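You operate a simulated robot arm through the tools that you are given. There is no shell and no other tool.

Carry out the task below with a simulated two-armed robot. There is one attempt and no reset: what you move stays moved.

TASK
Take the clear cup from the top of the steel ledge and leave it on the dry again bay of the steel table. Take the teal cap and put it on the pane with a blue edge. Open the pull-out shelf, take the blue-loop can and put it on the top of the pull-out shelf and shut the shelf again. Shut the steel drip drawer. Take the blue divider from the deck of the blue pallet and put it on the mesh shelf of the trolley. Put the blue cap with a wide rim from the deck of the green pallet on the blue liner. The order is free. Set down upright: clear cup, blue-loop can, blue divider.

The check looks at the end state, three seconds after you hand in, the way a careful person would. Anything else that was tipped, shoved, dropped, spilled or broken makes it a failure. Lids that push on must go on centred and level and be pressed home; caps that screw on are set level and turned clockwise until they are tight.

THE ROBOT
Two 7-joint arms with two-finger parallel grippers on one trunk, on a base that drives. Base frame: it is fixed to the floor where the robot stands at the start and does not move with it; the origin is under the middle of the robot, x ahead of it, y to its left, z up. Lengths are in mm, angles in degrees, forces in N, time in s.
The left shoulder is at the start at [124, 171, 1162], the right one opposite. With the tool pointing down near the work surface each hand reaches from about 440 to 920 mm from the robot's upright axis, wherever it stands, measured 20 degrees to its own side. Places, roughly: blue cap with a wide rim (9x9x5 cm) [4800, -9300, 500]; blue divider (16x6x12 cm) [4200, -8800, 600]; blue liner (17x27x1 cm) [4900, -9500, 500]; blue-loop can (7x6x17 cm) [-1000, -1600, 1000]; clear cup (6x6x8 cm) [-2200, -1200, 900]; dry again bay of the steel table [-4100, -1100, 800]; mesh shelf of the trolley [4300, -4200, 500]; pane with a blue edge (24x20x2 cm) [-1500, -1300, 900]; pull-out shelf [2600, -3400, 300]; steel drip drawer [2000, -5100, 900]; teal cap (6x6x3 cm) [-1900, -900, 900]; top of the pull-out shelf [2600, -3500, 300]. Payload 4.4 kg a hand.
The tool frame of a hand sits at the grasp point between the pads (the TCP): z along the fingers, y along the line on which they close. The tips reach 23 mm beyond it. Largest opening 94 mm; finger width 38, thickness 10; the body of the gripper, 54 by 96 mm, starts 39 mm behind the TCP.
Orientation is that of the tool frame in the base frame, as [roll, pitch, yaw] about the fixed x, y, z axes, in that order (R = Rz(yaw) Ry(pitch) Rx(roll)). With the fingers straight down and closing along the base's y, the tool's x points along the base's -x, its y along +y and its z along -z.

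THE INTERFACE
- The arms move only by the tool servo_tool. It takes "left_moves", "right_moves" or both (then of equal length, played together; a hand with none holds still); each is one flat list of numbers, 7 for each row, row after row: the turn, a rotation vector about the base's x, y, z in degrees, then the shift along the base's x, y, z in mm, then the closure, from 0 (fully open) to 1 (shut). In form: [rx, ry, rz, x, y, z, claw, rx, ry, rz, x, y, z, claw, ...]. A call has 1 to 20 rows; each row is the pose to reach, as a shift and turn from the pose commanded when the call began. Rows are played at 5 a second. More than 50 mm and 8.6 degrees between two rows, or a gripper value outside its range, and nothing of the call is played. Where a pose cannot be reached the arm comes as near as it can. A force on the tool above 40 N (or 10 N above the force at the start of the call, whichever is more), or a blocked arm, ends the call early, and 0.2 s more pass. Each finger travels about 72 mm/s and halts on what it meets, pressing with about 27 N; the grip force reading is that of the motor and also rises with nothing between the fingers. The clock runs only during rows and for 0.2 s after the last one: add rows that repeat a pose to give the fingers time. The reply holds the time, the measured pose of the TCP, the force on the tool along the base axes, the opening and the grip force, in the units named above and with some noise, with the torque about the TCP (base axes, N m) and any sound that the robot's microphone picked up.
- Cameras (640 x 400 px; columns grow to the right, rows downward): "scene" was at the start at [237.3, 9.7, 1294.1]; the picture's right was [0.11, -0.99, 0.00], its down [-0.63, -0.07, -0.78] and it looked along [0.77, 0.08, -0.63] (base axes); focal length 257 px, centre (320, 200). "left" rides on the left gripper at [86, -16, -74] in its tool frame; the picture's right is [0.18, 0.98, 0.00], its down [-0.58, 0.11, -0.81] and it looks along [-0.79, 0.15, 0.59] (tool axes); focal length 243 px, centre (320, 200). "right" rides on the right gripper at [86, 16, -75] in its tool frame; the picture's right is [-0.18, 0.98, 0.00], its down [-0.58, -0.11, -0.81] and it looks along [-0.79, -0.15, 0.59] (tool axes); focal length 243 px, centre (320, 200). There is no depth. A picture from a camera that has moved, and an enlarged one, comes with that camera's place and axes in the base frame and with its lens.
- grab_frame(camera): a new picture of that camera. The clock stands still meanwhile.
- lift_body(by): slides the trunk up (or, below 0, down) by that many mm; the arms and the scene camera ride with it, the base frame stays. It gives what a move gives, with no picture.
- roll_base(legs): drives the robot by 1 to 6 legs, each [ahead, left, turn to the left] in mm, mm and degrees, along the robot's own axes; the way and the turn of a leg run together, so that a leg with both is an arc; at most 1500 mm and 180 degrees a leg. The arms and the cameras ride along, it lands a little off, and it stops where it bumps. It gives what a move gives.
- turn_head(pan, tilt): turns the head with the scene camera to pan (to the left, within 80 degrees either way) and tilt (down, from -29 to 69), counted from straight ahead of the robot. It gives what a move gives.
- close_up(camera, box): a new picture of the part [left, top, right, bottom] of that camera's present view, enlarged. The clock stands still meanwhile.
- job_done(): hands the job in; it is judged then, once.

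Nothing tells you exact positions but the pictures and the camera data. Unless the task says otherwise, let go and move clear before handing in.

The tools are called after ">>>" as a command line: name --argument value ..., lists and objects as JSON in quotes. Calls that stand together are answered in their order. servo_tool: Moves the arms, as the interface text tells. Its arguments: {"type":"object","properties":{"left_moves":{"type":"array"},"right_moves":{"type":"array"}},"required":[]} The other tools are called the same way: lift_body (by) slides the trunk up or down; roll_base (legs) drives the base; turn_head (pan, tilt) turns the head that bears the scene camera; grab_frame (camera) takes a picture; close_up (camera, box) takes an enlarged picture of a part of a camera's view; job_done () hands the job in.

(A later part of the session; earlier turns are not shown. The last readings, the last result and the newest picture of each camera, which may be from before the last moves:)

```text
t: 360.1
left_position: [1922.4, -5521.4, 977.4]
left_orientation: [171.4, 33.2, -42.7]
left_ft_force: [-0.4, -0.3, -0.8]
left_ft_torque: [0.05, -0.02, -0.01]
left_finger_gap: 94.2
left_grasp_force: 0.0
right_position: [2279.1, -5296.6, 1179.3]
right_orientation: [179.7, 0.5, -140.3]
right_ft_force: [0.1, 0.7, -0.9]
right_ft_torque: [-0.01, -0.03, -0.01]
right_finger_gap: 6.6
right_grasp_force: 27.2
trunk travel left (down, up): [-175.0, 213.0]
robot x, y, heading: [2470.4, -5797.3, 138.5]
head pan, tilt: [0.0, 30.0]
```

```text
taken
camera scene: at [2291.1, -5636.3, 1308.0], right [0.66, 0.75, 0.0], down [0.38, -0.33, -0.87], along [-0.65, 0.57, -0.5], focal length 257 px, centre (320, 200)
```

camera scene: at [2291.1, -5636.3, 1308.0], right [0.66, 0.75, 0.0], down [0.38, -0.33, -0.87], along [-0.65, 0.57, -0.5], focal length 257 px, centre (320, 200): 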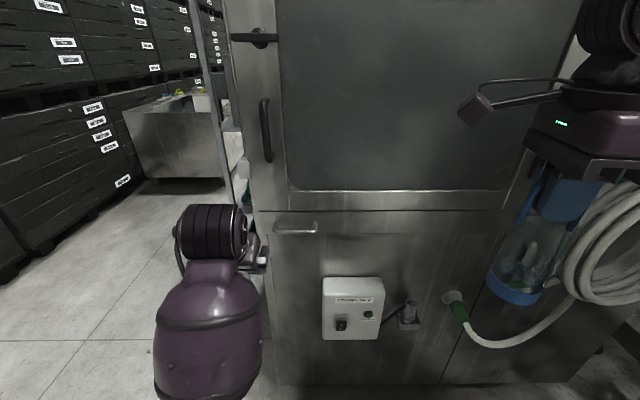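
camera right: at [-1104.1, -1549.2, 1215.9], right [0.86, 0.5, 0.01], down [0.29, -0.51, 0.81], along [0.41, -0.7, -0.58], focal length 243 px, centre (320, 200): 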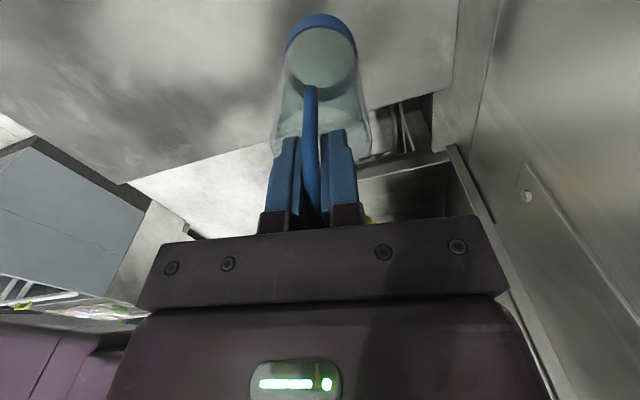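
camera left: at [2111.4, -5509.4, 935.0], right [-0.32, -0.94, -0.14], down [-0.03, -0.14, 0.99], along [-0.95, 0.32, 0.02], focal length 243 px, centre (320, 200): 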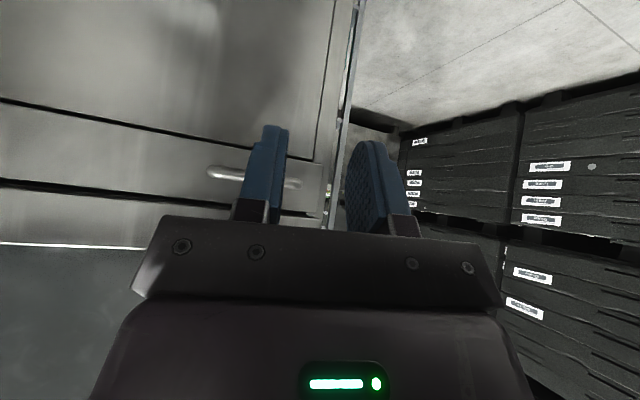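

The left arm is in an awkward low-elbow pose. I'll try moving the hand outward to the left and up in small steps to unwind it.

>>> servo_tool --left_moves '[0, 0, 0, -26, -30, 10, 0, 0, 0, 0, -52, -60, 20, 0, 0, 0, 0, -66, -75, 40, 0, 0, 0, 0, -66, -75, 70, 0, 0, 0, 0, -66, -75, 100, 0, 0, 0, 0, -66, -75, 130, 0, 0, 0, 0, -66, -75, 160, 0, 0, 0, 0, -66, -75, 160, 0]'

>>> grab_frame --camera "scene"

```text
t: 361.0
left_position: [1845.1, -5596.7, 1071.8]
left_orientation: [154.6, 36.5, -55.2]
left_ft_force: [-0.3, -0.1, -0.2]
left_ft_torque: [-0.01, 0.02, 0.0]
left_finger_gap: 93.8
left_grasp_force: 0.1
right_position: [2280.3, -5296.3, 1179.0]
right_orientation: [179.6, 0.6, -140.3]
right_ft_force: [-0.1, 1.5, -0.6]
right_ft_torque: [0.02, 0.02, 0.01]
right_finger_gap: 5.9
right_grasp_force: 27.1
trunk travel left (down, up): [-175.0, 213.0]
robot x, y, heading: [2477.6, -5796.4, 138.7]
head pan, tilt: [0.0, 30.0]
stopped in row 4 (left hand): the arm was blocked; the commanded pose is now the measured one
```

```text
taken
camera scene: at [2291.8, -5636.2, 1308.1], right [0.66, 0.75, 0.0], down [0.38, -0.33, -0.87], along [-0.65, 0.57, -0.5], focal length 257 px, centre (320, 200)
```

scene: 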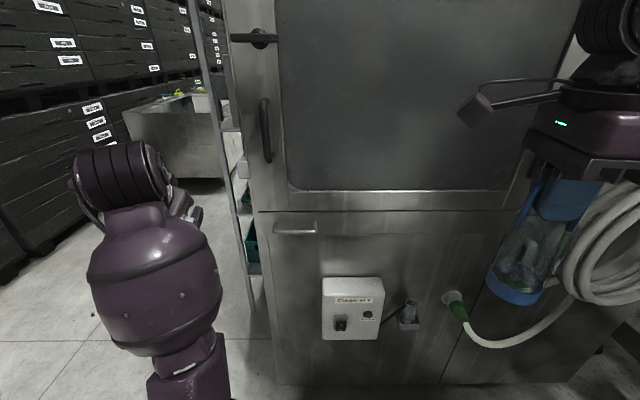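

The elbow dropped low so the wrist hits its limit. I'll extend the hand out to the front-left (free space) to straighten the arm and let the elbow come up.

>>> servo_tool --left_moves '[0, 0, 0, -32, -16, 4, 0, 0, 0, 0, -64, -32, 8, 0, 0, 0, 0, -96, -48, 12, 0, 0, 0, 0, -128, -64, 16, 0, 0, 0, 0, -160, -80, 20, 0, 0, 0, 0, -192, -96, 24, 0, 0, 0, 0, -224, -112, 28, 0, 0, 0, 0, -224, -112, 28, 0]'

>>> turn_head --pan 30 --tilt 25

>>> grab_frame --camera "scene"

```text
t: 362.8
left_position: [1620.0, -5708.3, 1100.0]
left_orientation: [154.4, 36.5, -55.2]
left_ft_force: [-0.2, 1.1, -0.2]
left_ft_torque: [-0.01, -0.02, 0.02]
left_finger_gap: 94.1
left_grasp_force: 0.0
right_position: [2280.4, -5295.9, 1179.2]
right_orientation: [179.6, 0.5, -140.2]
right_ft_force: [0.4, -0.5, -0.8]
right_ft_torque: [0.0, 0.0, 0.0]
right_finger_gap: 6.2
right_grasp_force: 26.8
trunk travel left (down, up): [-175.0, 213.0]
robot x, y, heading: [2472.1, -5795.7, 138.7]
head pan, tilt: [0.0, 30.0]
```

```text
t: 363.7
left_position: [1621.1, -5708.8, 1100.5]
left_orientation: [154.5, 36.5, -55.1]
left_ft_force: [-0.1, -0.4, -0.9]
left_ft_torque: [-0.01, -0.01, 0.01]
left_finger_gap: 94.3
left_grasp_force: 0.0
right_position: [2278.9, -5296.3, 1178.4]
right_orientation: [179.7, 0.5, -140.2]
right_ft_force: [0.0, -0.3, -0.6]
right_ft_torque: [-0.05, 0.04, 0.01]
right_finger_gap: 6.3
right_grasp_force: 27.3
trunk travel left (down, up): [-175.0, 213.0]
robot x, y, heading: [2475.1, -5797.7, 138.7]
head pan, tilt: [30.0, 25.0]
```

```text
taken
camera scene: at [2268.7, -5677.8, 1316.0], right [0.2, 0.98, 0.0], down [0.41, -0.08, -0.91], along [-0.89, 0.18, -0.42], focal length 257 px, centre (320, 200)
```

scene: 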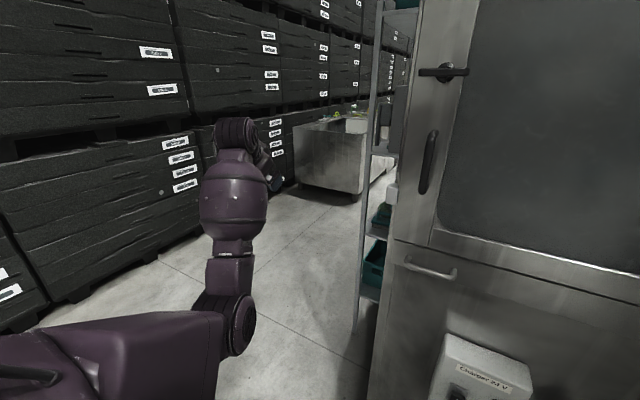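

The arm is extended. Now rotating the hand back to pointing straight down here, where it has room.

>>> servo_tool --left_moves '[-1.72, -7.05, 0.83, 0, 0, 10, 0, -3.43, -14.1, 1.67, 0, 0, 20, 0, -5.15, -21.15, 2.5, 0, 0, 30, 0, -6.87, -28.2, 3.33, 0, 0, 40, 0, -8.58, -35.25, 4.17, 0, 0, 50, 0, -10.3, -42.3, 5, 0, 0, 60, 0, -10.3, -42.3, 5, 0, 0, 60, 0]'

>>> grab_frame --camera "scene"

```text
t: 365.3
left_position: [1619.9, -5707.8, 1159.3]
left_orientation: [-179.8, -0.1, -41.2]
left_ft_force: [-0.8, 0.5, -0.5]
left_ft_torque: [0.01, -0.02, 0.01]
left_finger_gap: 93.9
left_grasp_force: 0.0
right_position: [2278.4, -5296.4, 1177.6]
right_orientation: [179.8, 0.6, -140.2]
right_ft_force: [0.5, -0.4, -0.4]
right_ft_torque: [0.01, 0.01, 0.0]
right_finger_gap: 6.3
right_grasp_force: 27.2
trunk travel left (down, up): [-175.0, 213.0]
robot x, y, heading: [2473.9, -5798.8, 138.8]
head pan, tilt: [30.0, 25.0]
```

```text
taken
camera scene: at [2268.2, -5677.7, 1315.8], right [0.2, 0.98, 0.0], down [0.41, -0.08, -0.91], along [-0.89, 0.18, -0.42], focal length 257 px, centre (320, 200)
```

scene: 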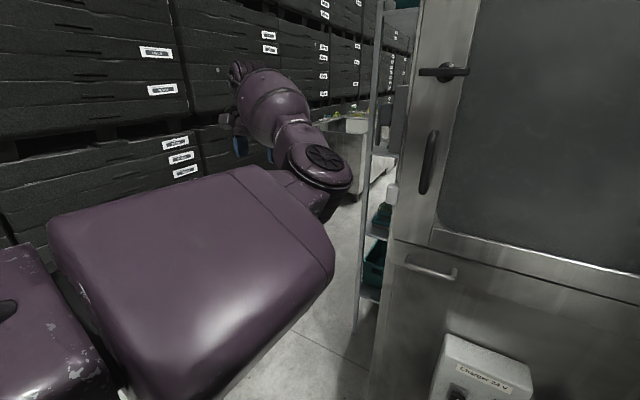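

The hand points down again, but the elbow swung inward. I'll see whether the arm relaxes toward its usual posture when I move the hand back toward its home location.

>>> servo_tool --left_moves '[0, 0, 0, 0, 0, 0, 0, 0, 0, 0, 0, 0, 0, 0, 0, 0, 0, 0, 0, 0, 0, 0, 0, 0, 0, 0, 0, 0, 0, 0, 0, 0, 0, 0, 0, 0, 0, 0, 0, 0, 0, 0]'

>>> grab_frame --camera "scene"

```text
t: 366.7
left_position: [1620.3, -5708.4, 1159.9]
left_orientation: [-179.9, 0.0, -41.2]
left_ft_force: [0.1, 0.9, 0.5]
left_ft_torque: [-0.02, 0.0, 0.0]
left_finger_gap: 93.9
left_grasp_force: 0.0
right_position: [2279.1, -5296.8, 1179.4]
right_orientation: [179.7, 0.4, -140.2]
right_ft_force: [-0.1, 0.0, -0.3]
right_ft_torque: [0.01, -0.01, 0.01]
right_finger_gap: 6.2
right_grasp_force: 27.3
trunk travel left (down, up): [-175.0, 213.0]
robot x, y, heading: [2471.4, -5795.3, 138.5]
head pan, tilt: [30.0, 25.0]
```

```text
taken
camera scene: at [2268.7, -5677.9, 1316.0], right [0.2, 0.98, 0.0], down [0.41, -0.08, -0.91], along [-0.89, 0.18, -0.42], focal length 257 px, centre (320, 200)
```

scene: 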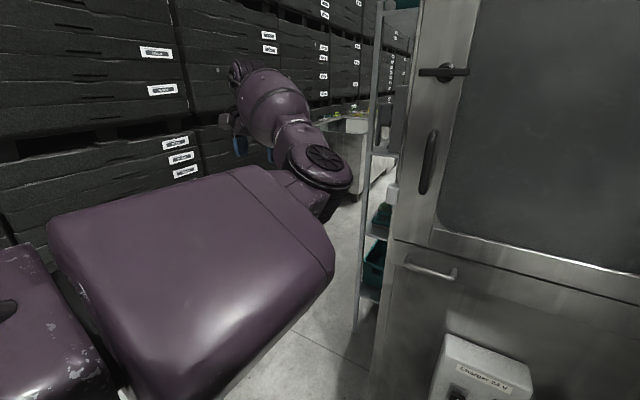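

No drift. I'll retrace: tilt forward again here, bring the hand back in front of the drawer where the elbow was out to the left, and straighten up there while extended.

>>> servo_tool --left_moves '[1.72, 7.05, -0.83, 0, 0, -10, 0, 3.43, 14.1, -1.67, 0, 0, -20, 0, 5.15, 21.15, -2.5, 0, 0, -30, 0, 6.87, 28.2, -3.33, 0, 0, -40, 0, 8.58, 35.25, -4.17, 0, 0, -50, 0, 10.3, 42.3, -5, 0, 0, -60, 0, 10.3, 42.3, -5, 0, 0, -60, 0]'

>>> grab_frame --camera "scene"

```text
t: 368.3
left_position: [1620.8, -5706.1, 1099.5]
left_orientation: [154.5, 36.6, -55.2]
left_ft_force: [-0.2, 0.0, 0.5]
left_ft_torque: [-0.02, 0.0, 0.0]
left_finger_gap: 94.1
left_grasp_force: 0.0
right_position: [2279.9, -5296.5, 1178.7]
right_orientation: [179.5, 0.4, -140.3]
right_ft_force: [1.4, -0.3, -1.3]
right_ft_torque: [-0.01, 0.02, 0.02]
right_finger_gap: 6.0
right_grasp_force: 27.1
trunk travel left (down, up): [-175.0, 213.0]
robot x, y, heading: [2477.6, -5796.4, 138.8]
head pan, tilt: [30.0, 25.0]
```

```text
taken
camera scene: at [2269.0, -5678.0, 1316.1], right [0.2, 0.98, 0.0], down [0.41, -0.08, -0.91], along [-0.89, 0.18, -0.42], focal length 257 px, centre (320, 200)
```

scene: 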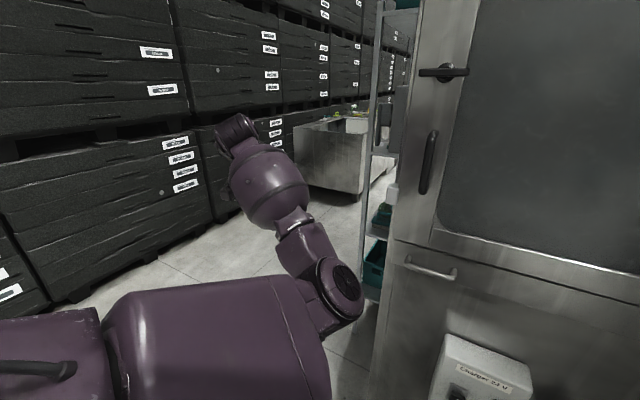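

The elbow is swinging back down. Tilting further in the same sense to carry it around to the outside.

>>> servo_tool --left_moves '[1.72, 7.05, -0.83, 0, 0, 0, 0, 3.43, 14.1, -1.67, 0, 0, 0, 0, 5.15, 21.15, -2.5, 0, 0, 0, 0, 6.87, 28.2, -3.33, 0, 0, 0, 0, 6.87, 28.2, -3.33, 0, 0, 0, 0]'

>>> grab_frame --camera "scene"

```text
t: 369.5
left_position: [1619.5, -5712.2, 1106.9]
left_orientation: [119.7, 54.2, -83.5]
left_ft_force: [-0.7, 0.2, 0.5]
left_ft_torque: [-0.01, 0.0, 0.0]
left_finger_gap: 94.0
left_grasp_force: 0.1
right_position: [2278.9, -5297.0, 1178.9]
right_orientation: [179.7, 0.5, -140.2]
right_ft_force: [0.1, 1.0, -0.2]
right_ft_torque: [0.01, 0.02, 0.01]
right_finger_gap: 6.3
right_grasp_force: 26.8
trunk travel left (down, up): [-175.0, 213.0]
robot x, y, heading: [2471.8, -5798.5, 138.7]
head pan, tilt: [30.0, 25.0]
```

```text
taken
camera scene: at [2268.9, -5677.6, 1316.0], right [0.2, 0.98, 0.0], down [0.41, -0.08, -0.91], along [-0.89, 0.18, -0.42], focal length 257 px, centre (320, 200)
```

scene: 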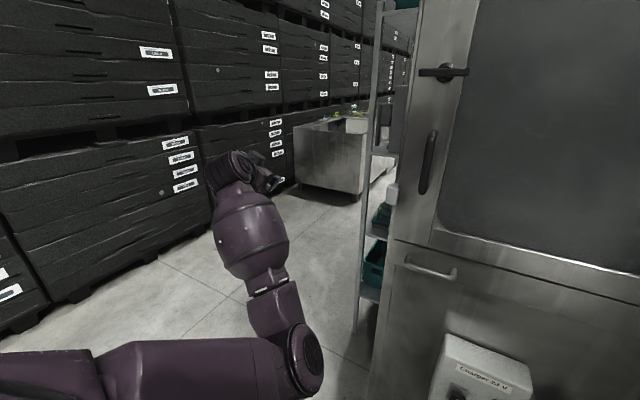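

The elbow is swinging down and outward. Now moving the hand back to the right in front of me, letting the elbow trail on the left.

>>> servo_tool --left_moves '[0, 0, 0, 29, 26, -5, 0, 0, 0, 0, 58, 52, -10, 0, 0, 0, 0, 87, 79, -15, 0, 0, 0, 0, 116, 105, -20, 0, 0, 0, 0, 145, 131, -25, 0, 0, 0, 0, 174, 157, -30, 0, 0, 0, 0, 203, 184, -35, 0, 0, 0, 0, 232, 210, -40, 0, 0, 0, 0, 261, 236, -45, 0, 0, 0, 0, 261, 236, -45, 0]'

>>> grab_frame --camera "scene"

```text
t: 370.1
left_position: [1629.4, -5805.2, 1078.9]
left_orientation: [130.1, 58.9, -60.3]
left_ft_force: [-0.4, 0.4, -0.1]
left_ft_torque: [0.0, 0.01, -0.04]
left_finger_gap: 94.2
left_grasp_force: 0.0
right_position: [2278.5, -5297.0, 1179.2]
right_orientation: [179.6, 0.6, -140.1]
right_ft_force: [0.3, 0.2, -0.6]
right_ft_torque: [-0.05, 0.05, -0.01]
right_finger_gap: 6.3
right_grasp_force: 26.5
trunk travel left (down, up): [-175.0, 213.0]
robot x, y, heading: [2474.8, -5793.8, 138.8]
head pan, tilt: [30.0, 25.0]
stopped in row 2 (left hand): the arm was blocked; the commanded pose is now the measured one
```

```text
taken
camera scene: at [2268.3, -5678.1, 1316.0], right [0.2, 0.98, 0.0], down [0.41, -0.08, -0.91], along [-0.89, 0.18, -0.42], focal length 257 px, centre (320, 200)
```

scene: 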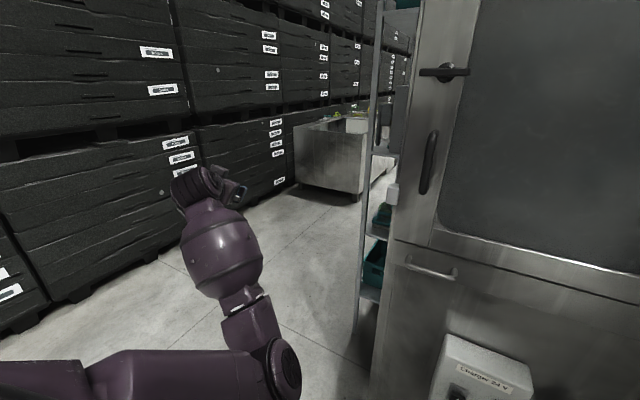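

That direction blocks. I'll return the tool to pointing down (extended), then try yawing the tool clockwise to drive the elbow back outward.

>>> servo_tool --left_moves '[-1.54, -7.69, -1.01, 0, 0, 8, 0, -3.08, -15.39, -2.02, 0, 0, 16, 0, -4.62, -23.08, -3.03, 0, 0, 24, 0, -6.16, -30.78, -4.04, 0, 0, 32, 0, -7.69, -38.47, -5.04, 0, 0, 40, 0, -9.23, -46.17, -6.05, 0, 0, 48, 0, -10.77, -53.86, -7.06, 0, 0, 56, 0, -12.31, -61.56, -8.07, 0, 0, 64, 0, -13.85, -69.25, -9.08, 0, 0, 72, 0, -13.85, -69.25, -9.08, 0, 0, 72, 0]'

>>> grab_frame --camera "scene"

```text
t: 372.3
left_position: [1630.9, -5800.5, 1143.1]
left_orientation: [-179.2, -0.3, -41.4]
left_ft_force: [-0.5, -0.3, -0.1]
left_ft_torque: [0.01, -0.03, -0.04]
left_finger_gap: 94.0
left_grasp_force: 0.1
right_position: [2279.6, -5297.1, 1178.8]
right_orientation: [179.7, 0.6, -140.2]
right_ft_force: [-0.5, 0.6, -1.0]
right_ft_torque: [0.0, 0.0, 0.0]
right_finger_gap: 6.1
right_grasp_force: 27.6
trunk travel left (down, up): [-175.0, 213.0]
robot x, y, heading: [2475.3, -5794.2, 138.8]
head pan, tilt: [30.0, 25.0]
```

```text
taken
camera scene: at [2268.5, -5677.6, 1315.8], right [0.2, 0.98, 0.0], down [0.41, -0.08, -0.91], along [-0.89, 0.18, -0.42], focal length 257 px, centre (320, 200)
```

scene: 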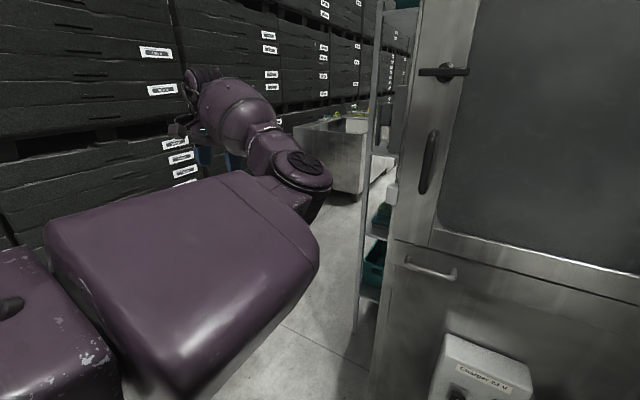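

Now yawing the left tool clockwise to see whether the elbow swings outward.

>>> servo_tool --left_moves '[0, 0, -8, 0, 0, 0, 0, 0, 0, -16, 0, 0, 0, 0, 0, 0, -24, 0, 0, 0, 0, 0, 0, -32, 0, 0, 0, 0, 0, 0, -40, 0, 0, 0, 0, 0, 0, -48, 0, 0, 0, 0, 0, 0, -56, 0, 0, 0, 0, 0, 0, -64, 0, 0, 0, 0, 0, 0, -72, 0, 0, 0, 0, 0, 0, -80, 0, 0, 0, 0, 0, 0, -88, 0, 0, 0, 0, 0, 0, -96, 0, 0, 0, 0, 0, 0, -104, 0, 0, 0, 0, 0, 0, -112, 0, 0, 0, 0, 0, 0, -120, 0, 0, 0, 0]'

>>> grab_frame --camera "scene"

```text
t: 375.5
left_position: [1544.8, -5755.8, 1141.7]
left_orientation: [-179.4, -0.2, -161.2]
left_ft_force: [0.2, 0.0, -0.5]
left_ft_torque: [0.03, 0.0, 0.03]
left_finger_gap: 94.2
left_grasp_force: 0.0
left hand out of reach, approached as far as the arm can: row 13, 14, 15
right_position: [2279.5, -5298.3, 1180.9]
right_orientation: [179.5, 0.6, -140.3]
right_ft_force: [0.9, -0.8, -1.0]
right_ft_torque: [0.01, 0.02, 0.02]
right_finger_gap: 6.4
right_grasp_force: 27.1
trunk travel left (down, up): [-175.0, 213.0]
robot x, y, heading: [2475.7, -5796.9, 138.5]
head pan, tilt: [30.0, 25.0]
```

```text
taken
camera scene: at [2268.5, -5680.3, 1316.4], right [0.19, 0.98, 0.0], down [0.41, -0.08, -0.91], along [-0.89, 0.18, -0.42], focal length 257 px, centre (320, 200)
```

scene: 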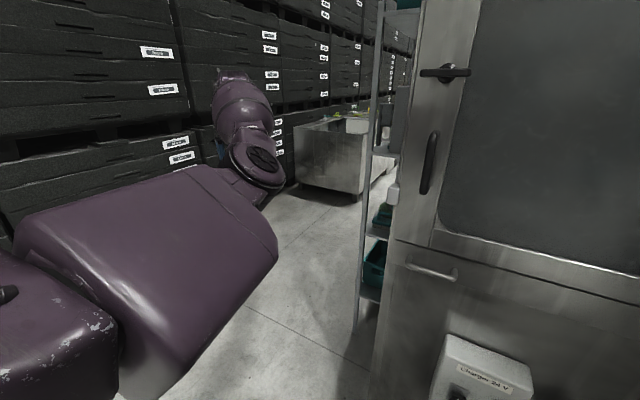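

It's working: the arm is straightening out. Continuing the yaw.

>>> servo_tool --left_moves '[0, 0, -8, 0, 0, 0, 0, 0, 0, -16, 0, 0, 0, 0, 0, 0, -24, 0, 0, 0, 0, 0, 0, -32, 0, 0, 0, 0, 0, 0, -40, 0, 0, 0, 0, 0, 0, -48, 0, 0, 0, 0, 0, 0, -48, 0, 0, 0, 0]'

>>> grab_frame --camera "scene"

```text
t: 377.1
left_position: [1545.8, -5752.3, 1143.9]
left_orientation: [-179.4, -0.4, 150.7]
left_ft_force: [-0.8, 0.0, -1.1]
left_ft_torque: [-0.02, -0.03, -0.02]
left_finger_gap: 94.0
left_grasp_force: 0.1
left hand out of reach, approached as far as the arm can: row 1, 2, 3, 4, 6
right_position: [2279.3, -5298.0, 1179.8]
right_orientation: [179.5, 0.5, -140.2]
right_ft_force: [1.4, 0.1, -0.3]
right_ft_torque: [0.0, -0.02, 0.03]
right_finger_gap: 6.3
right_grasp_force: 26.6
trunk travel left (down, up): [-175.0, 213.0]
robot x, y, heading: [2473.7, -5794.2, 138.7]
head pan, tilt: [30.0, 25.0]
```

```text
taken
camera scene: at [2269.5, -5679.2, 1316.6], right [0.2, 0.98, 0.0], down [0.41, -0.08, -0.91], along [-0.89, 0.18, -0.42], focal length 257 px, centre (320, 200)
```

scene: 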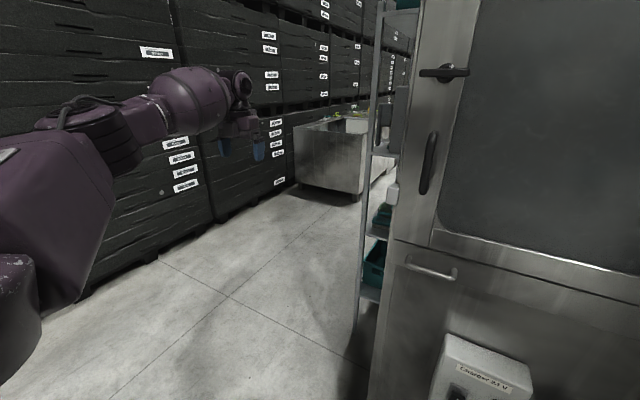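

The elbow is back on the outside. Now yawing the tool back to its usual orientation.

>>> servo_tool --left_moves '[0, 0, 8.4, 0, 0, 0, 0, 0, 0, 16.8, 0, 0, 0, 0, 0, 0, 25.2, 0, 0, 0, 0, 0, 0, 33.6, 0, 0, 0, 0, 0, 0, 42, 0, 0, 0, 0, 0, 0, 50.4, 0, 0, 0, 0, 0, 0, 58.8, 0, 0, 0, 0, 0, 0, 67.2, 0, 0, 0, 0, 0, 0, 75.6, 0, 0, 0, 0, 0, 0, 84, 0, 0, 0, 0, 0, 0, 92.4, 0, 0, 0, 0, 0, 0, 100.8, 0, 0, 0, 0, 0, 0, 109.2, 0, 0, 0, 0, 0, 0, 117.6, 0, 0, 0, 0, 0, 0, 126, 0, 0, 0, 0, 0, 0, 134.4, 0, 0, 0, 0, 0, 0, 142.8, 0, 0, 0, 0, 0, 0, 151.2, 0, 0, 0, 0, 0, 0, 159.6, 0, 0, 0, 0, 0, 0, 168, 0, 0, 0, 0]'

>>> grab_frame --camera "scene"

```text
t: 381.3
left_position: [1543.9, -5751.2, 1141.4]
left_orientation: [-179.3, -0.2, -41.2]
left_ft_force: [-0.3, 0.2, 0.3]
left_ft_torque: [0.01, 0.01, 0.03]
left_finger_gap: 94.1
left_grasp_force: 0.0
right_position: [2278.4, -5296.5, 1178.5]
right_orientation: [179.8, 0.5, -140.3]
right_ft_force: [-0.4, 0.0, -1.0]
right_ft_torque: [-0.03, 0.03, -0.01]
right_finger_gap: 6.0
right_grasp_force: 27.4
trunk travel left (down, up): [-175.0, 213.0]
robot x, y, heading: [2471.9, -5797.4, 138.8]
head pan, tilt: [30.0, 25.0]
```

```text
taken
camera scene: at [2268.9, -5677.7, 1316.0], right [0.2, 0.98, 0.0], down [0.41, -0.08, -0.91], along [-0.89, 0.18, -0.42], focal length 257 px, centre (320, 200)
```

scene: 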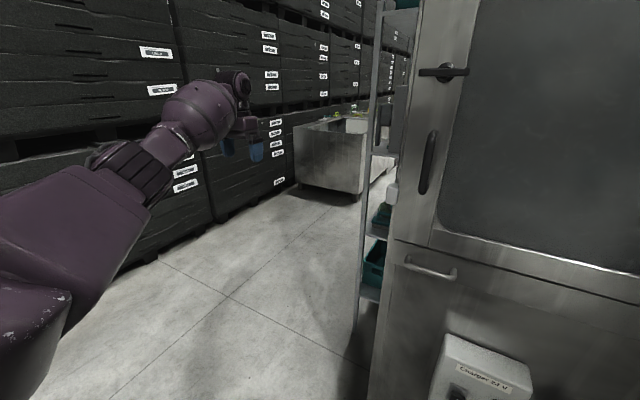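

The left arm is back in a normal posture. Bringing the hand home in front of me.

>>> servo_tool --left_moves '[0, 0, 0, 38, 10, 0, 0, 0, 0, 0, 76, 20, 0, 0, 0, 0, 0, 114, 30, 0, 0, 0, 0, 0, 152, 40, 0, 0, 0, 0, 0, 190, 50, 0, 0, 0, 0, 0, 228, 59, 0, 0, 0, 0, 0, 266, 69, 0, 0, 0, 0, 0, 304, 79, 0, 0, 0, 0, 0, 342, 89, 0, 0, 0, 0, 0, 380, 99, 0, 0, 0, 0, 0, 419, 109, 0, 0, 0, 0, 0, 457, 119, 0, 0, 0, 0, 0, 457, 119, 0, 0]'

>>> turn_head --pan 0 --tilt 25

>>> grab_frame --camera "scene"

```text
t: 384.1
left_position: [2001.6, -5633.4, 1144.7]
left_orientation: [-179.3, -0.2, -41.3]
left_ft_force: [-0.2, -0.4, -0.1]
left_ft_torque: [0.0, -0.03, 0.0]
left_finger_gap: 93.7
left_grasp_force: 0.0
right_position: [2278.3, -5296.4, 1179.0]
right_orientation: [179.7, 0.6, -140.2]
right_ft_force: [-0.1, 0.9, -1.1]
right_ft_torque: [-0.02, 0.02, -0.01]
right_finger_gap: 6.1
right_grasp_force: 27.0
trunk travel left (down, up): [-175.0, 213.0]
robot x, y, heading: [2475.3, -5797.4, 138.6]
head pan, tilt: [30.0, 25.0]
```

```text
t: 385.0
left_position: [2001.4, -5632.3, 1143.8]
left_orientation: [-179.3, -0.2, -41.3]
left_ft_force: [-0.4, 0.2, 0.7]
left_ft_torque: [0.01, -0.03, 0.02]
left_finger_gap: 94.1
left_grasp_force: 0.1
right_position: [2279.8, -5296.7, 1178.1]
right_orientation: [179.7, 0.4, -140.2]
right_ft_force: [0.4, 1.5, -0.7]
right_ft_torque: [0.0, 0.05, -0.04]
right_finger_gap: 6.3
right_grasp_force: 26.9
trunk travel left (down, up): [-175.0, 213.0]
robot x, y, heading: [2473.4, -5795.4, 138.5]
head pan, tilt: [0.0, 25.0]
```

```text
taken
camera scene: at [2289.9, -5635.0, 1316.0], right [0.66, 0.75, 0.0], down [0.32, -0.28, -0.91], along [-0.68, 0.6, -0.42], focal length 257 px, centre (320, 200)
```

scene: 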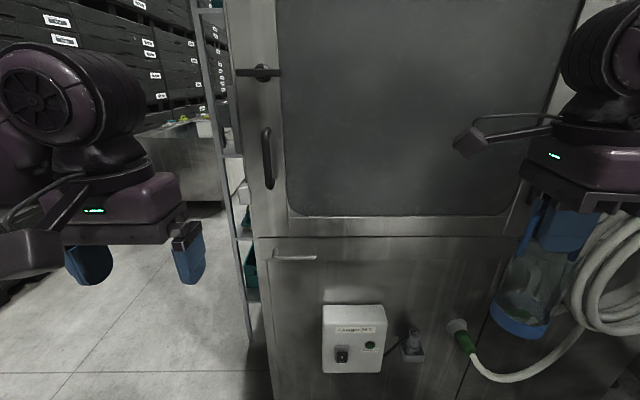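

The drip drawer is shut and my arms are normal. Next I head for the pull-out shelf, which lies on the far side of the conveyor; I'll back away into the open floor, turn and survey the route.

>>> roll_base --legs '[[-900, 0, 0], [0, 0, -88]]'

>>> turn_head --pan 0 --tilt 15

>>> grab_frame --camera "scene"

>>> turn_head --pan -45 --tilt 15

>>> grab_frame --camera "scene"

```text
t: 393.5
left_position: [3299.1, -5911.2, 1144.2]
left_orientation: [-179.2, -0.2, -129.4]
left_ft_force: [0.1, 0.3, -0.8]
left_ft_torque: [-0.03, -0.01, 0.0]
left_finger_gap: 94.0
left_grasp_force: 0.0
right_position: [3646.3, -6177.8, 1179.2]
right_orientation: [179.7, 0.5, 131.6]
right_ft_force: [0.6, 0.6, -0.3]
right_ft_torque: [-0.01, -0.02, 0.0]
right_finger_gap: 6.3
right_grasp_force: 27.2
trunk travel left (down, up): [-175.0, 213.0]
robot x, y, heading: [3152.0, -6388.3, 50.6]
head pan, tilt: [0.0, 25.0]
```

```text
t: 394.2
left_position: [3300.4, -5910.8, 1143.6]
left_orientation: [-179.3, -0.2, -129.4]
left_ft_force: [1.0, -0.7, 0.2]
left_ft_torque: [-0.01, -0.03, 0.03]
left_finger_gap: 94.3
left_grasp_force: 0.1
right_position: [3645.9, -6176.9, 1178.6]
right_orientation: [179.7, 0.7, 131.8]
right_ft_force: [0.1, 0.0, -0.9]
right_ft_torque: [-0.01, 0.0, 0.0]
right_finger_gap: 6.2
right_grasp_force: 26.8
trunk travel left (down, up): [-175.0, 213.0]
robot x, y, heading: [3150.2, -6392.3, 50.6]
head pan, tilt: [0.0, 15.0]
```

```text
taken
camera scene: at [3307.2, -6198.9, 1332.2], right [0.77, -0.63, 0.0], down [-0.16, -0.2, -0.97], along [0.61, 0.75, -0.26], focal length 257 px, centre (320, 200)
```

scene: 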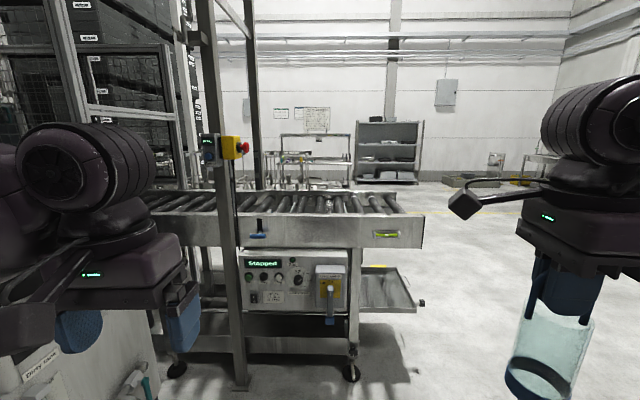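

```text
t: 395.4
left_position: [3300.1, -5911.4, 1143.4]
left_orientation: [-179.4, -0.2, -129.4]
left_ft_force: [-0.4, 0.1, 0.1]
left_ft_torque: [0.0, -0.03, 0.0]
left_finger_gap: 94.1
left_grasp_force: 0.0
right_position: [3647.4, -6177.6, 1177.9]
right_orientation: [179.7, 0.4, 131.7]
right_ft_force: [-0.2, -0.5, -0.8]
right_ft_torque: [0.02, 0.01, -0.02]
right_finger_gap: 6.7
right_grasp_force: 26.8
trunk travel left (down, up): [-175.0, 213.0]
robot x, y, heading: [3151.7, -6386.9, 50.4]
head pan, tilt: [-45.0, 15.0]
```

```text
taken
camera scene: at [3340.9, -6261.9, 1332.2], right [0.1, -0.99, 0.0], down [-0.26, -0.03, -0.97], along [0.96, 0.1, -0.26], focal length 257 px, centre (320, 200)
```

scene: 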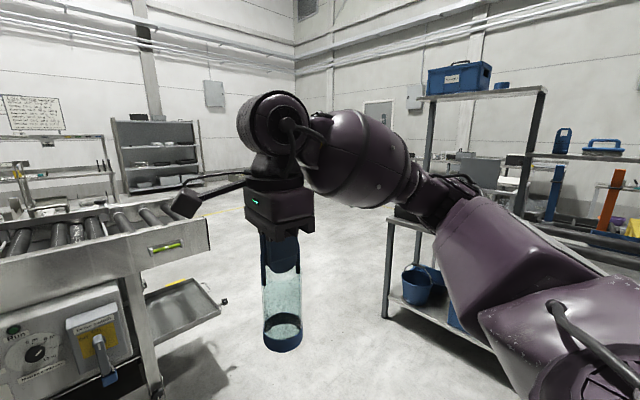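

The route leads around the conveyor's right end, between it and a rack with a blue basket. I'll bring the can hand back in, sidestep right and then look ahead.

>>> servo_tool --right_moves '[0, 0, 0, -26, 21, 0, 1, 0, 0, 0, -52, 43, 0, 1, 0, 0, 0, -77, 64, 0, 1, 0, 0, 0, -77, 64, 0, 1]'

>>> roll_base --legs '[[0, -920, -1]]'

>>> turn_head --pan 0 --tilt 20

>>> grab_frame --camera "scene"

>>> turn_head --pan -40 --tilt 25

>>> grab_frame --camera "scene"

```text
t: 396.4
left_position: [3299.4, -5912.1, 1144.6]
left_orientation: [-179.4, -0.2, -129.4]
left_ft_force: [-0.3, -0.7, 0.3]
left_ft_torque: [0.01, -0.02, -0.01]
left_finger_gap: 93.9
left_grasp_force: 0.1
right_position: [3569.0, -6114.2, 1180.0]
right_orientation: [179.7, 0.5, 131.7]
right_ft_force: [0.2, 0.4, -0.6]
right_ft_torque: [0.07, 0.0, -0.01]
right_finger_gap: 6.1
right_grasp_force: 26.9
trunk travel left (down, up): [-175.0, 213.0]
robot x, y, heading: [3152.2, -6391.3, 50.6]
head pan, tilt: [-45.0, 15.0]
```

```text
t: 404.8
left_position: [4016.7, -6503.7, 1143.4]
left_orientation: [-179.3, -0.3, -130.3]
left_ft_force: [-0.5, -1.0, 0.0]
left_ft_torque: [0.0, 0.05, 0.02]
left_finger_gap: 93.9
left_grasp_force: 0.1
right_position: [4282.2, -6710.9, 1180.2]
right_orientation: [179.7, 0.5, 130.8]
right_ft_force: [0.5, -0.7, -0.9]
right_ft_torque: [0.0, -0.01, -0.01]
right_finger_gap: 6.1
right_grasp_force: 26.7
trunk travel left (down, up): [-175.0, 213.0]
robot x, y, heading: [3864.9, -6981.3, 49.9]
head pan, tilt: [-45.0, 15.0]
```

```text
t: 405.9
left_position: [4016.2, -6504.2, 1143.4]
left_orientation: [-179.2, -0.2, -130.3]
left_ft_force: [0.1, 0.0, 0.5]
left_ft_torque: [-0.05, 0.02, -0.03]
left_finger_gap: 94.0
left_grasp_force: 0.2
right_position: [4281.4, -6709.8, 1178.7]
right_orientation: [179.8, 0.6, 130.8]
right_ft_force: [1.0, -0.3, -1.2]
right_ft_torque: [-0.01, 0.0, -0.02]
right_finger_gap: 6.3
right_grasp_force: 27.6
trunk travel left (down, up): [-175.0, 213.0]
robot x, y, heading: [3859.1, -6979.5, 50.0]
head pan, tilt: [0.0, 20.0]
```

```text
taken
camera scene: at [4019.7, -6792.4, 1324.1], right [0.76, -0.65, 0.0], down [-0.22, -0.26, -0.94], along [0.61, 0.72, -0.34], focal length 257 px, centre (320, 200)
```

scene: 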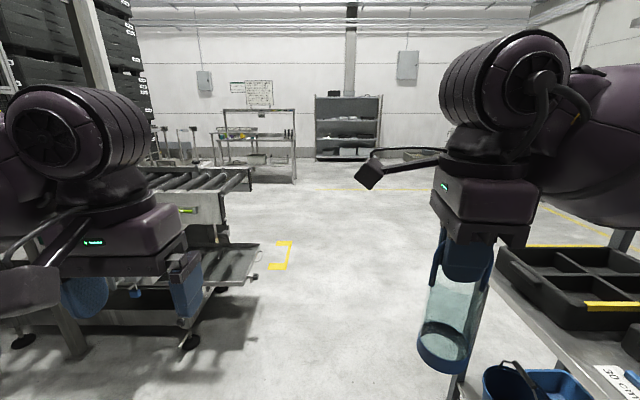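

```text
t: 407.0
left_position: [4017.8, -6504.6, 1144.3]
left_orientation: [-179.4, -0.3, -130.3]
left_ft_force: [0.6, 0.1, -1.2]
left_ft_torque: [0.02, 0.0, -0.01]
left_finger_gap: 93.9
left_grasp_force: 0.1
right_position: [4282.4, -6710.8, 1179.2]
right_orientation: [179.7, 0.5, 130.8]
right_ft_force: [0.6, 0.0, -1.0]
right_ft_torque: [0.0, 0.02, -0.01]
right_finger_gap: 6.2
right_grasp_force: 26.9
trunk travel left (down, up): [-175.0, 213.0]
robot x, y, heading: [3861.0, -6986.6, 49.9]
head pan, tilt: [-40.0, 25.0]
```

```text
taken
camera scene: at [4050.2, -6847.7, 1316.0], right [0.17, -0.99, 0.0], down [-0.42, -0.07, -0.91], along [0.89, 0.15, -0.42], focal length 257 px, centre (320, 200)
```

scene: 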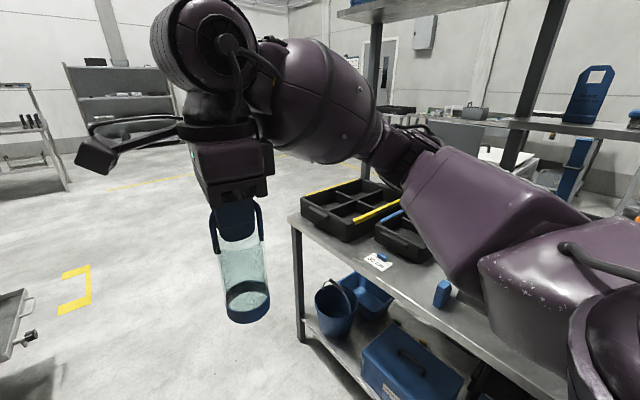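

Path ahead between conveyor end and bench is clear. Driving forward past the conveyor.

>>> roll_base --legs '[[1400, 0, 0], [1000, 0, 0]]'

>>> turn_head --pan 70 --tilt 20

>>> grab_frame --camera "scene"

>>> turn_head --pan 30 --tilt 20

>>> grab_frame --camera "scene"

```text
t: 418.8
left_position: [5578.6, -4671.0, 1143.4]
left_orientation: [-179.2, -0.1, -130.6]
left_ft_force: [-0.5, -0.2, -1.1]
left_ft_torque: [-0.01, -0.01, 0.01]
left_finger_gap: 94.0
left_grasp_force: 0.0
right_position: [5844.8, -4878.6, 1179.3]
right_orientation: [179.7, 0.6, 130.6]
right_ft_force: [0.3, 0.6, -1.0]
right_ft_torque: [0.0, 0.01, -0.01]
right_finger_gap: 6.3
right_grasp_force: 27.2
trunk travel left (down, up): [-175.0, 213.0]
robot x, y, heading: [5423.2, -5147.6, 49.4]
head pan, tilt: [-40.0, 25.0]
```

```text
t: 420.7
left_position: [5578.8, -4670.8, 1144.7]
left_orientation: [-179.3, -0.3, -130.6]
left_ft_force: [-0.7, 1.2, -0.1]
left_ft_torque: [0.02, -0.01, -0.01]
left_finger_gap: 93.8
left_grasp_force: 0.0
right_position: [5843.1, -4879.2, 1178.4]
right_orientation: [179.7, 0.5, 130.6]
right_ft_force: [0.2, -0.4, -1.2]
right_ft_torque: [0.0, 0.01, 0.01]
right_finger_gap: 5.8
right_grasp_force: 26.6
trunk travel left (down, up): [-175.0, 213.0]
robot x, y, heading: [5421.9, -5148.4, 49.2]
head pan, tilt: [70.0, 20.0]
```

```text
taken
camera scene: at [5474.0, -4948.9, 1324.1], right [0.87, 0.49, 0.0], down [0.17, -0.3, -0.94], along [-0.46, 0.82, -0.34], focal length 257 px, centre (320, 200)
```

scene: 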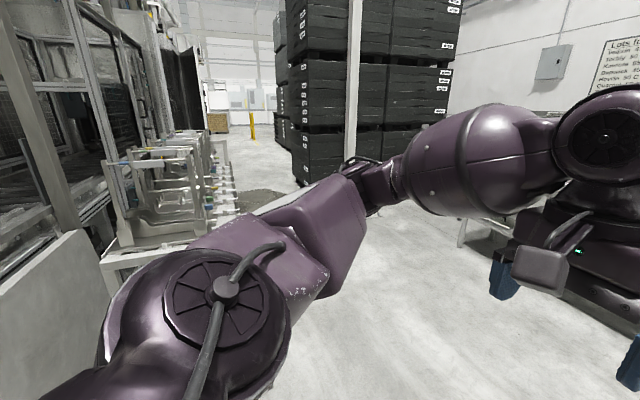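

```text
t: 421.7
left_position: [5580.3, -4671.2, 1143.1]
left_orientation: [-179.3, -0.1, -130.5]
left_ft_force: [0.0, -0.6, 0.6]
left_ft_torque: [0.01, 0.03, -0.02]
left_finger_gap: 93.8
left_grasp_force: 0.1
right_position: [5843.4, -4879.6, 1178.2]
right_orientation: [179.7, 0.6, 130.6]
right_ft_force: [-0.3, 0.5, -0.5]
right_ft_torque: [0.04, 0.02, 0.0]
right_finger_gap: 5.8
right_grasp_force: 27.2
trunk travel left (down, up): [-175.0, 213.0]
robot x, y, heading: [5422.2, -5150.7, 49.5]
head pan, tilt: [30.0, 20.0]
```

```text
taken
camera scene: at [5536.7, -4938.3, 1324.1], right [0.98, -0.18, 0.0], down [-0.06, -0.34, -0.94], along [0.17, 0.92, -0.34], focal length 257 px, centre (320, 200)
```

scene: 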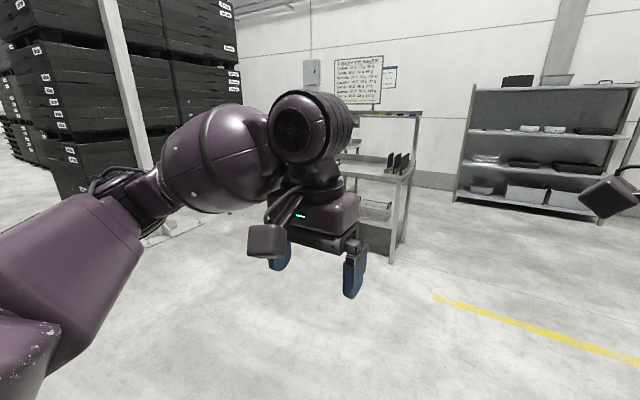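

The trolley with framed panels stands on my left by the conveyor; beyond it lies the corridor toward the pull-out shelf. I'll move forward a bit more, turn left into that corridor and look.

>>> roll_base --legs '[[750, 0, 0], [0, 0, 90]]'

>>> turn_head --pan 15 --tilt 20

>>> grab_frame --camera "scene"

>>> turn_head --pan 55 --tilt 20

>>> grab_frame --camera "scene"

```text
t: 429.6
left_position: [5428.9, -4418.6, 1143.9]
left_orientation: [-179.3, -0.2, -41.0]
left_ft_force: [-0.5, -0.7, -0.2]
left_ft_torque: [-0.01, 0.01, 0.03]
left_finger_gap: 93.9
left_grasp_force: 0.0
right_position: [5639.5, -4156.8, 1179.9]
right_orientation: [179.7, 0.7, -140.0]
right_ft_force: [-0.1, -0.4, -1.7]
right_ft_torque: [-0.02, -0.04, -0.01]
right_finger_gap: 6.2
right_grasp_force: 26.9
trunk travel left (down, up): [-175.0, 213.0]
robot x, y, heading: [5900.6, -4578.7, 138.8]
head pan, tilt: [30.0, 20.0]
```

```text
t: 430.3
left_position: [5429.0, -4419.2, 1143.0]
left_orientation: [-179.2, -0.1, -41.1]
left_ft_force: [-0.6, 0.0, -0.9]
left_ft_torque: [-0.01, 0.02, 0.01]
left_finger_gap: 93.8
left_grasp_force: 0.0
right_position: [5639.1, -4156.7, 1179.7]
right_orientation: [179.7, 0.5, -140.0]
right_ft_force: [-0.2, -0.5, -0.3]
right_ft_torque: [-0.03, 0.02, -0.01]
right_finger_gap: 6.0
right_grasp_force: 27.0
trunk travel left (down, up): [-175.0, 213.0]
robot x, y, heading: [5902.8, -4582.7, 139.1]
head pan, tilt: [15.0, 20.0]
```

```text
taken
camera scene: at [5703.1, -4439.4, 1324.1], right [0.44, 0.9, 0.0], down [0.31, -0.15, -0.94], along [-0.84, 0.41, -0.34], focal length 257 px, centre (320, 200)
```

scene: 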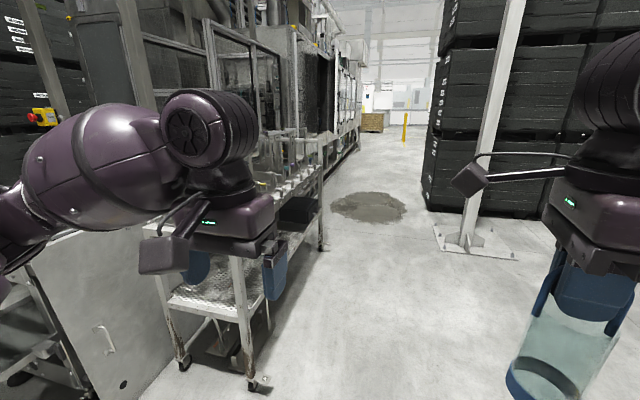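

```text
t: 431.4
left_position: [5429.2, -4419.9, 1143.9]
left_orientation: [-179.2, -0.3, -41.1]
left_ft_force: [-1.3, -0.9, 0.4]
left_ft_torque: [-0.02, -0.01, 0.02]
left_finger_gap: 94.1
left_grasp_force: 0.1
right_position: [5639.4, -4156.7, 1179.8]
right_orientation: [179.7, 0.6, -140.0]
right_ft_force: [0.2, 0.1, -0.2]
right_ft_torque: [-0.02, 0.02, -0.01]
right_finger_gap: 6.3
right_grasp_force: 27.5
trunk travel left (down, up): [-175.0, 213.0]
robot x, y, heading: [5903.5, -4580.8, 138.8]
head pan, tilt: [55.0, 20.0]
```

```text
taken
camera scene: at [5696.4, -4502.6, 1324.1], right [-0.24, 0.97, 0.0], down [0.33, 0.08, -0.94], along [-0.91, -0.23, -0.34], focal length 257 px, centre (320, 200)
```

scene: 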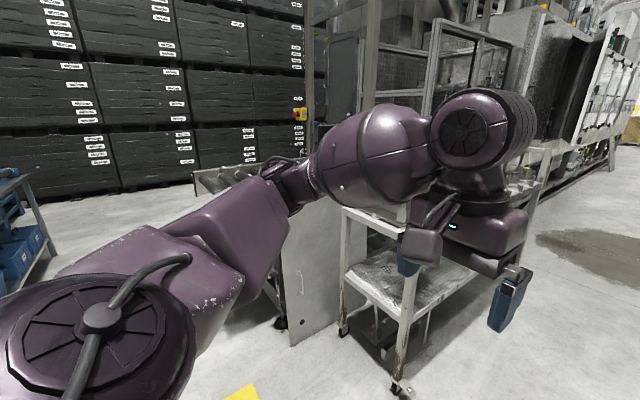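

The trolley with its mesh shelf is ahead-left, and a column stands further on the right. I'll shift right a little and advance along the corridor.

>>> roll_base --legs '[[300, -110, 0.6], [1300, 0, 0]]'

>>> turn_head --pan 10 --tilt 20

>>> grab_frame --camera "scene"

>>> turn_head --pan 60 --tilt 25

>>> grab_frame --camera "scene"

```text
t: 439.7
left_position: [4284.3, -3296.5, 1143.9]
left_orientation: [-179.3, -0.2, -40.8]
left_ft_force: [-0.2, -0.3, -0.2]
left_ft_torque: [-0.02, -0.01, 0.02]
left_finger_gap: 93.8
left_grasp_force: 0.0
right_position: [4493.0, -3033.1, 1180.0]
right_orientation: [179.8, 0.5, -139.8]
right_ft_force: [1.1, 0.4, -0.9]
right_ft_torque: [-0.01, -0.02, 0.04]
right_finger_gap: 6.3
right_grasp_force: 26.7
trunk travel left (down, up): [-175.0, 213.0]
robot x, y, heading: [4758.1, -3463.2, 139.1]
head pan, tilt: [55.0, 20.0]
```

```text
t: 440.8
left_position: [4282.7, -3297.1, 1142.6]
left_orientation: [-179.4, -0.2, -40.8]
left_ft_force: [0.5, 0.9, 0.1]
left_ft_torque: [-0.04, 0.0, 0.02]
left_finger_gap: 93.7
left_grasp_force: 0.1
right_position: [4492.8, -3032.4, 1179.2]
right_orientation: [179.7, 0.6, -139.7]
right_ft_force: [0.0, -1.1, -0.7]
right_ft_torque: [0.01, 0.0, 0.0]
right_finger_gap: 6.4
right_grasp_force: 27.3
trunk travel left (down, up): [-175.0, 213.0]
robot x, y, heading: [4758.4, -3459.4, 139.2]
head pan, tilt: [10.0, 20.0]
```

```text
taken
camera scene: at [4561.7, -3308.9, 1324.1], right [0.51, 0.86, 0.0], down [0.29, -0.17, -0.94], along [-0.81, 0.48, -0.34], focal length 257 px, centre (320, 200)
```

scene: 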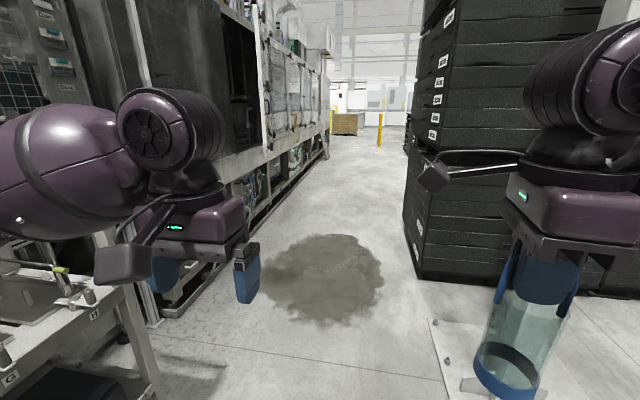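

```text
t: 442.0
left_position: [4283.1, -3297.1, 1144.2]
left_orientation: [-179.3, -0.2, -40.8]
left_ft_force: [-0.7, -0.8, 0.4]
left_ft_torque: [-0.02, -0.01, -0.02]
left_finger_gap: 94.1
left_grasp_force: 0.1
right_position: [4491.8, -3033.5, 1179.2]
right_orientation: [179.6, 0.5, -139.7]
right_ft_force: [-0.7, 0.6, -0.3]
right_ft_torque: [-0.01, 0.02, 0.01]
right_finger_gap: 6.2
right_grasp_force: 27.4
trunk travel left (down, up): [-175.0, 213.0]
robot x, y, heading: [4755.7, -3457.5, 139.0]
head pan, tilt: [60.0, 25.0]
```

```text
taken
camera scene: at [4554.7, -3386.7, 1316.0], right [-0.33, 0.94, 0.0], down [0.4, 0.14, -0.91], along [-0.86, -0.3, -0.42], focal length 257 px, centre (320, 200)
```

scene: 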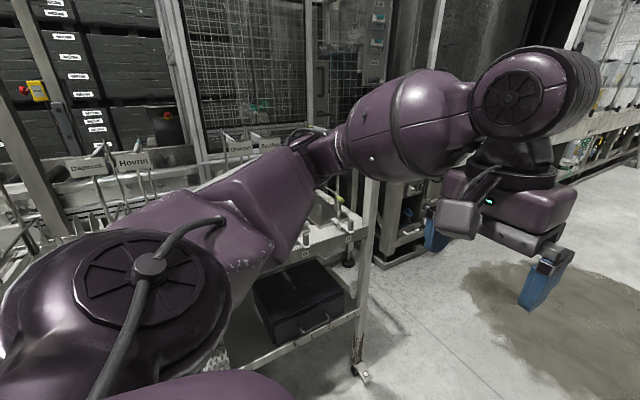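

The trolley ends just ahead; the pull-out shelf should be ahead-left, low in the machine front. Driving on 900 mm and looking left.

>>> roll_base --legs '[[950, 0, 0]]'

>>> turn_head --pan 40 --tilt 25

>>> grab_frame --camera "scene"

>>> turn_head --pan 75 --tilt 25

>>> grab_frame --camera "scene"

```text
t: 446.9
left_position: [3565.6, -2677.5, 1143.5]
left_orientation: [-179.3, -0.2, -40.8]
left_ft_force: [-0.4, -0.4, -0.3]
left_ft_torque: [0.01, 0.0, 0.01]
left_finger_gap: 93.8
left_grasp_force: 0.1
right_position: [3773.2, -2413.9, 1179.4]
right_orientation: [179.6, 0.5, -139.8]
right_ft_force: [1.3, -0.7, -0.5]
right_ft_torque: [0.0, -0.04, 0.02]
right_finger_gap: 6.1
right_grasp_force: 27.2
trunk travel left (down, up): [-175.0, 213.0]
robot x, y, heading: [4042.8, -2839.6, 139.1]
head pan, tilt: [60.0, 25.0]
```

```text
t: 447.8
left_position: [3564.6, -2677.1, 1143.9]
left_orientation: [-179.3, -0.3, -40.8]
left_ft_force: [0.0, -0.6, -0.1]
left_ft_torque: [0.0, -0.02, 0.01]
left_finger_gap: 93.9
left_grasp_force: 0.1
right_position: [3774.4, -2414.7, 1178.8]
right_orientation: [179.7, 0.4, -139.7]
right_ft_force: [-0.5, -0.4, -0.8]
right_ft_torque: [0.0, 0.01, 0.01]
right_finger_gap: 6.1
right_grasp_force: 27.2
trunk travel left (down, up): [-175.0, 213.0]
robot x, y, heading: [4038.2, -2839.1, 139.1]
head pan, tilt: [40.0, 25.0]
```

```text
taken
camera scene: at [3831.3, -2736.2, 1316.0], right [0.01, 1.0, 0.0], down [0.42, -0.01, -0.91], along [-0.91, 0.01, -0.42], focal length 257 px, centre (320, 200)
```

scene: 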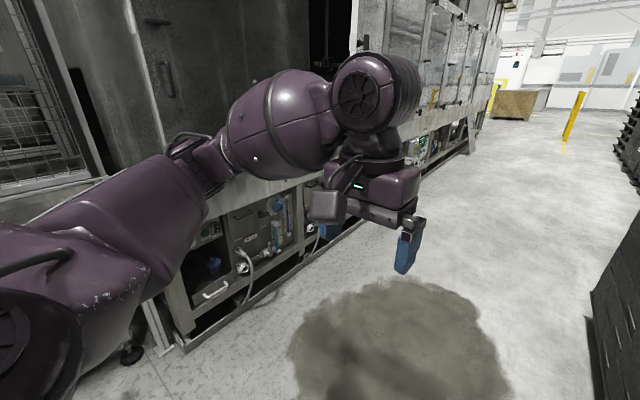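

```text
t: 448.8
left_position: [3563.8, -2678.4, 1142.6]
left_orientation: [-179.3, -0.2, -40.8]
left_ft_force: [-0.2, 0.8, -0.2]
left_ft_torque: [-0.02, -0.01, -0.01]
left_finger_gap: 94.0
left_grasp_force: 0.1
right_position: [3774.6, -2413.8, 1179.3]
right_orientation: [179.7, 0.6, -139.8]
right_ft_force: [-0.4, -0.1, -1.1]
right_ft_torque: [-0.02, 0.02, 0.0]
right_finger_gap: 6.0
right_grasp_force: 27.0
trunk travel left (down, up): [-175.0, 213.0]
robot x, y, heading: [4038.5, -2835.1, 139.0]
head pan, tilt: [75.0, 25.0]
```

```text
taken
camera scene: at [3847.2, -2789.0, 1316.0], right [-0.56, 0.83, 0.0], down [0.35, 0.24, -0.91], along [-0.75, -0.51, -0.42], focal length 257 px, centre (320, 200)
```

scene: 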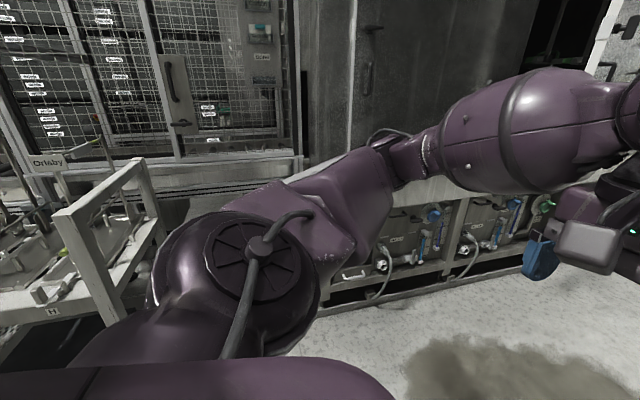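

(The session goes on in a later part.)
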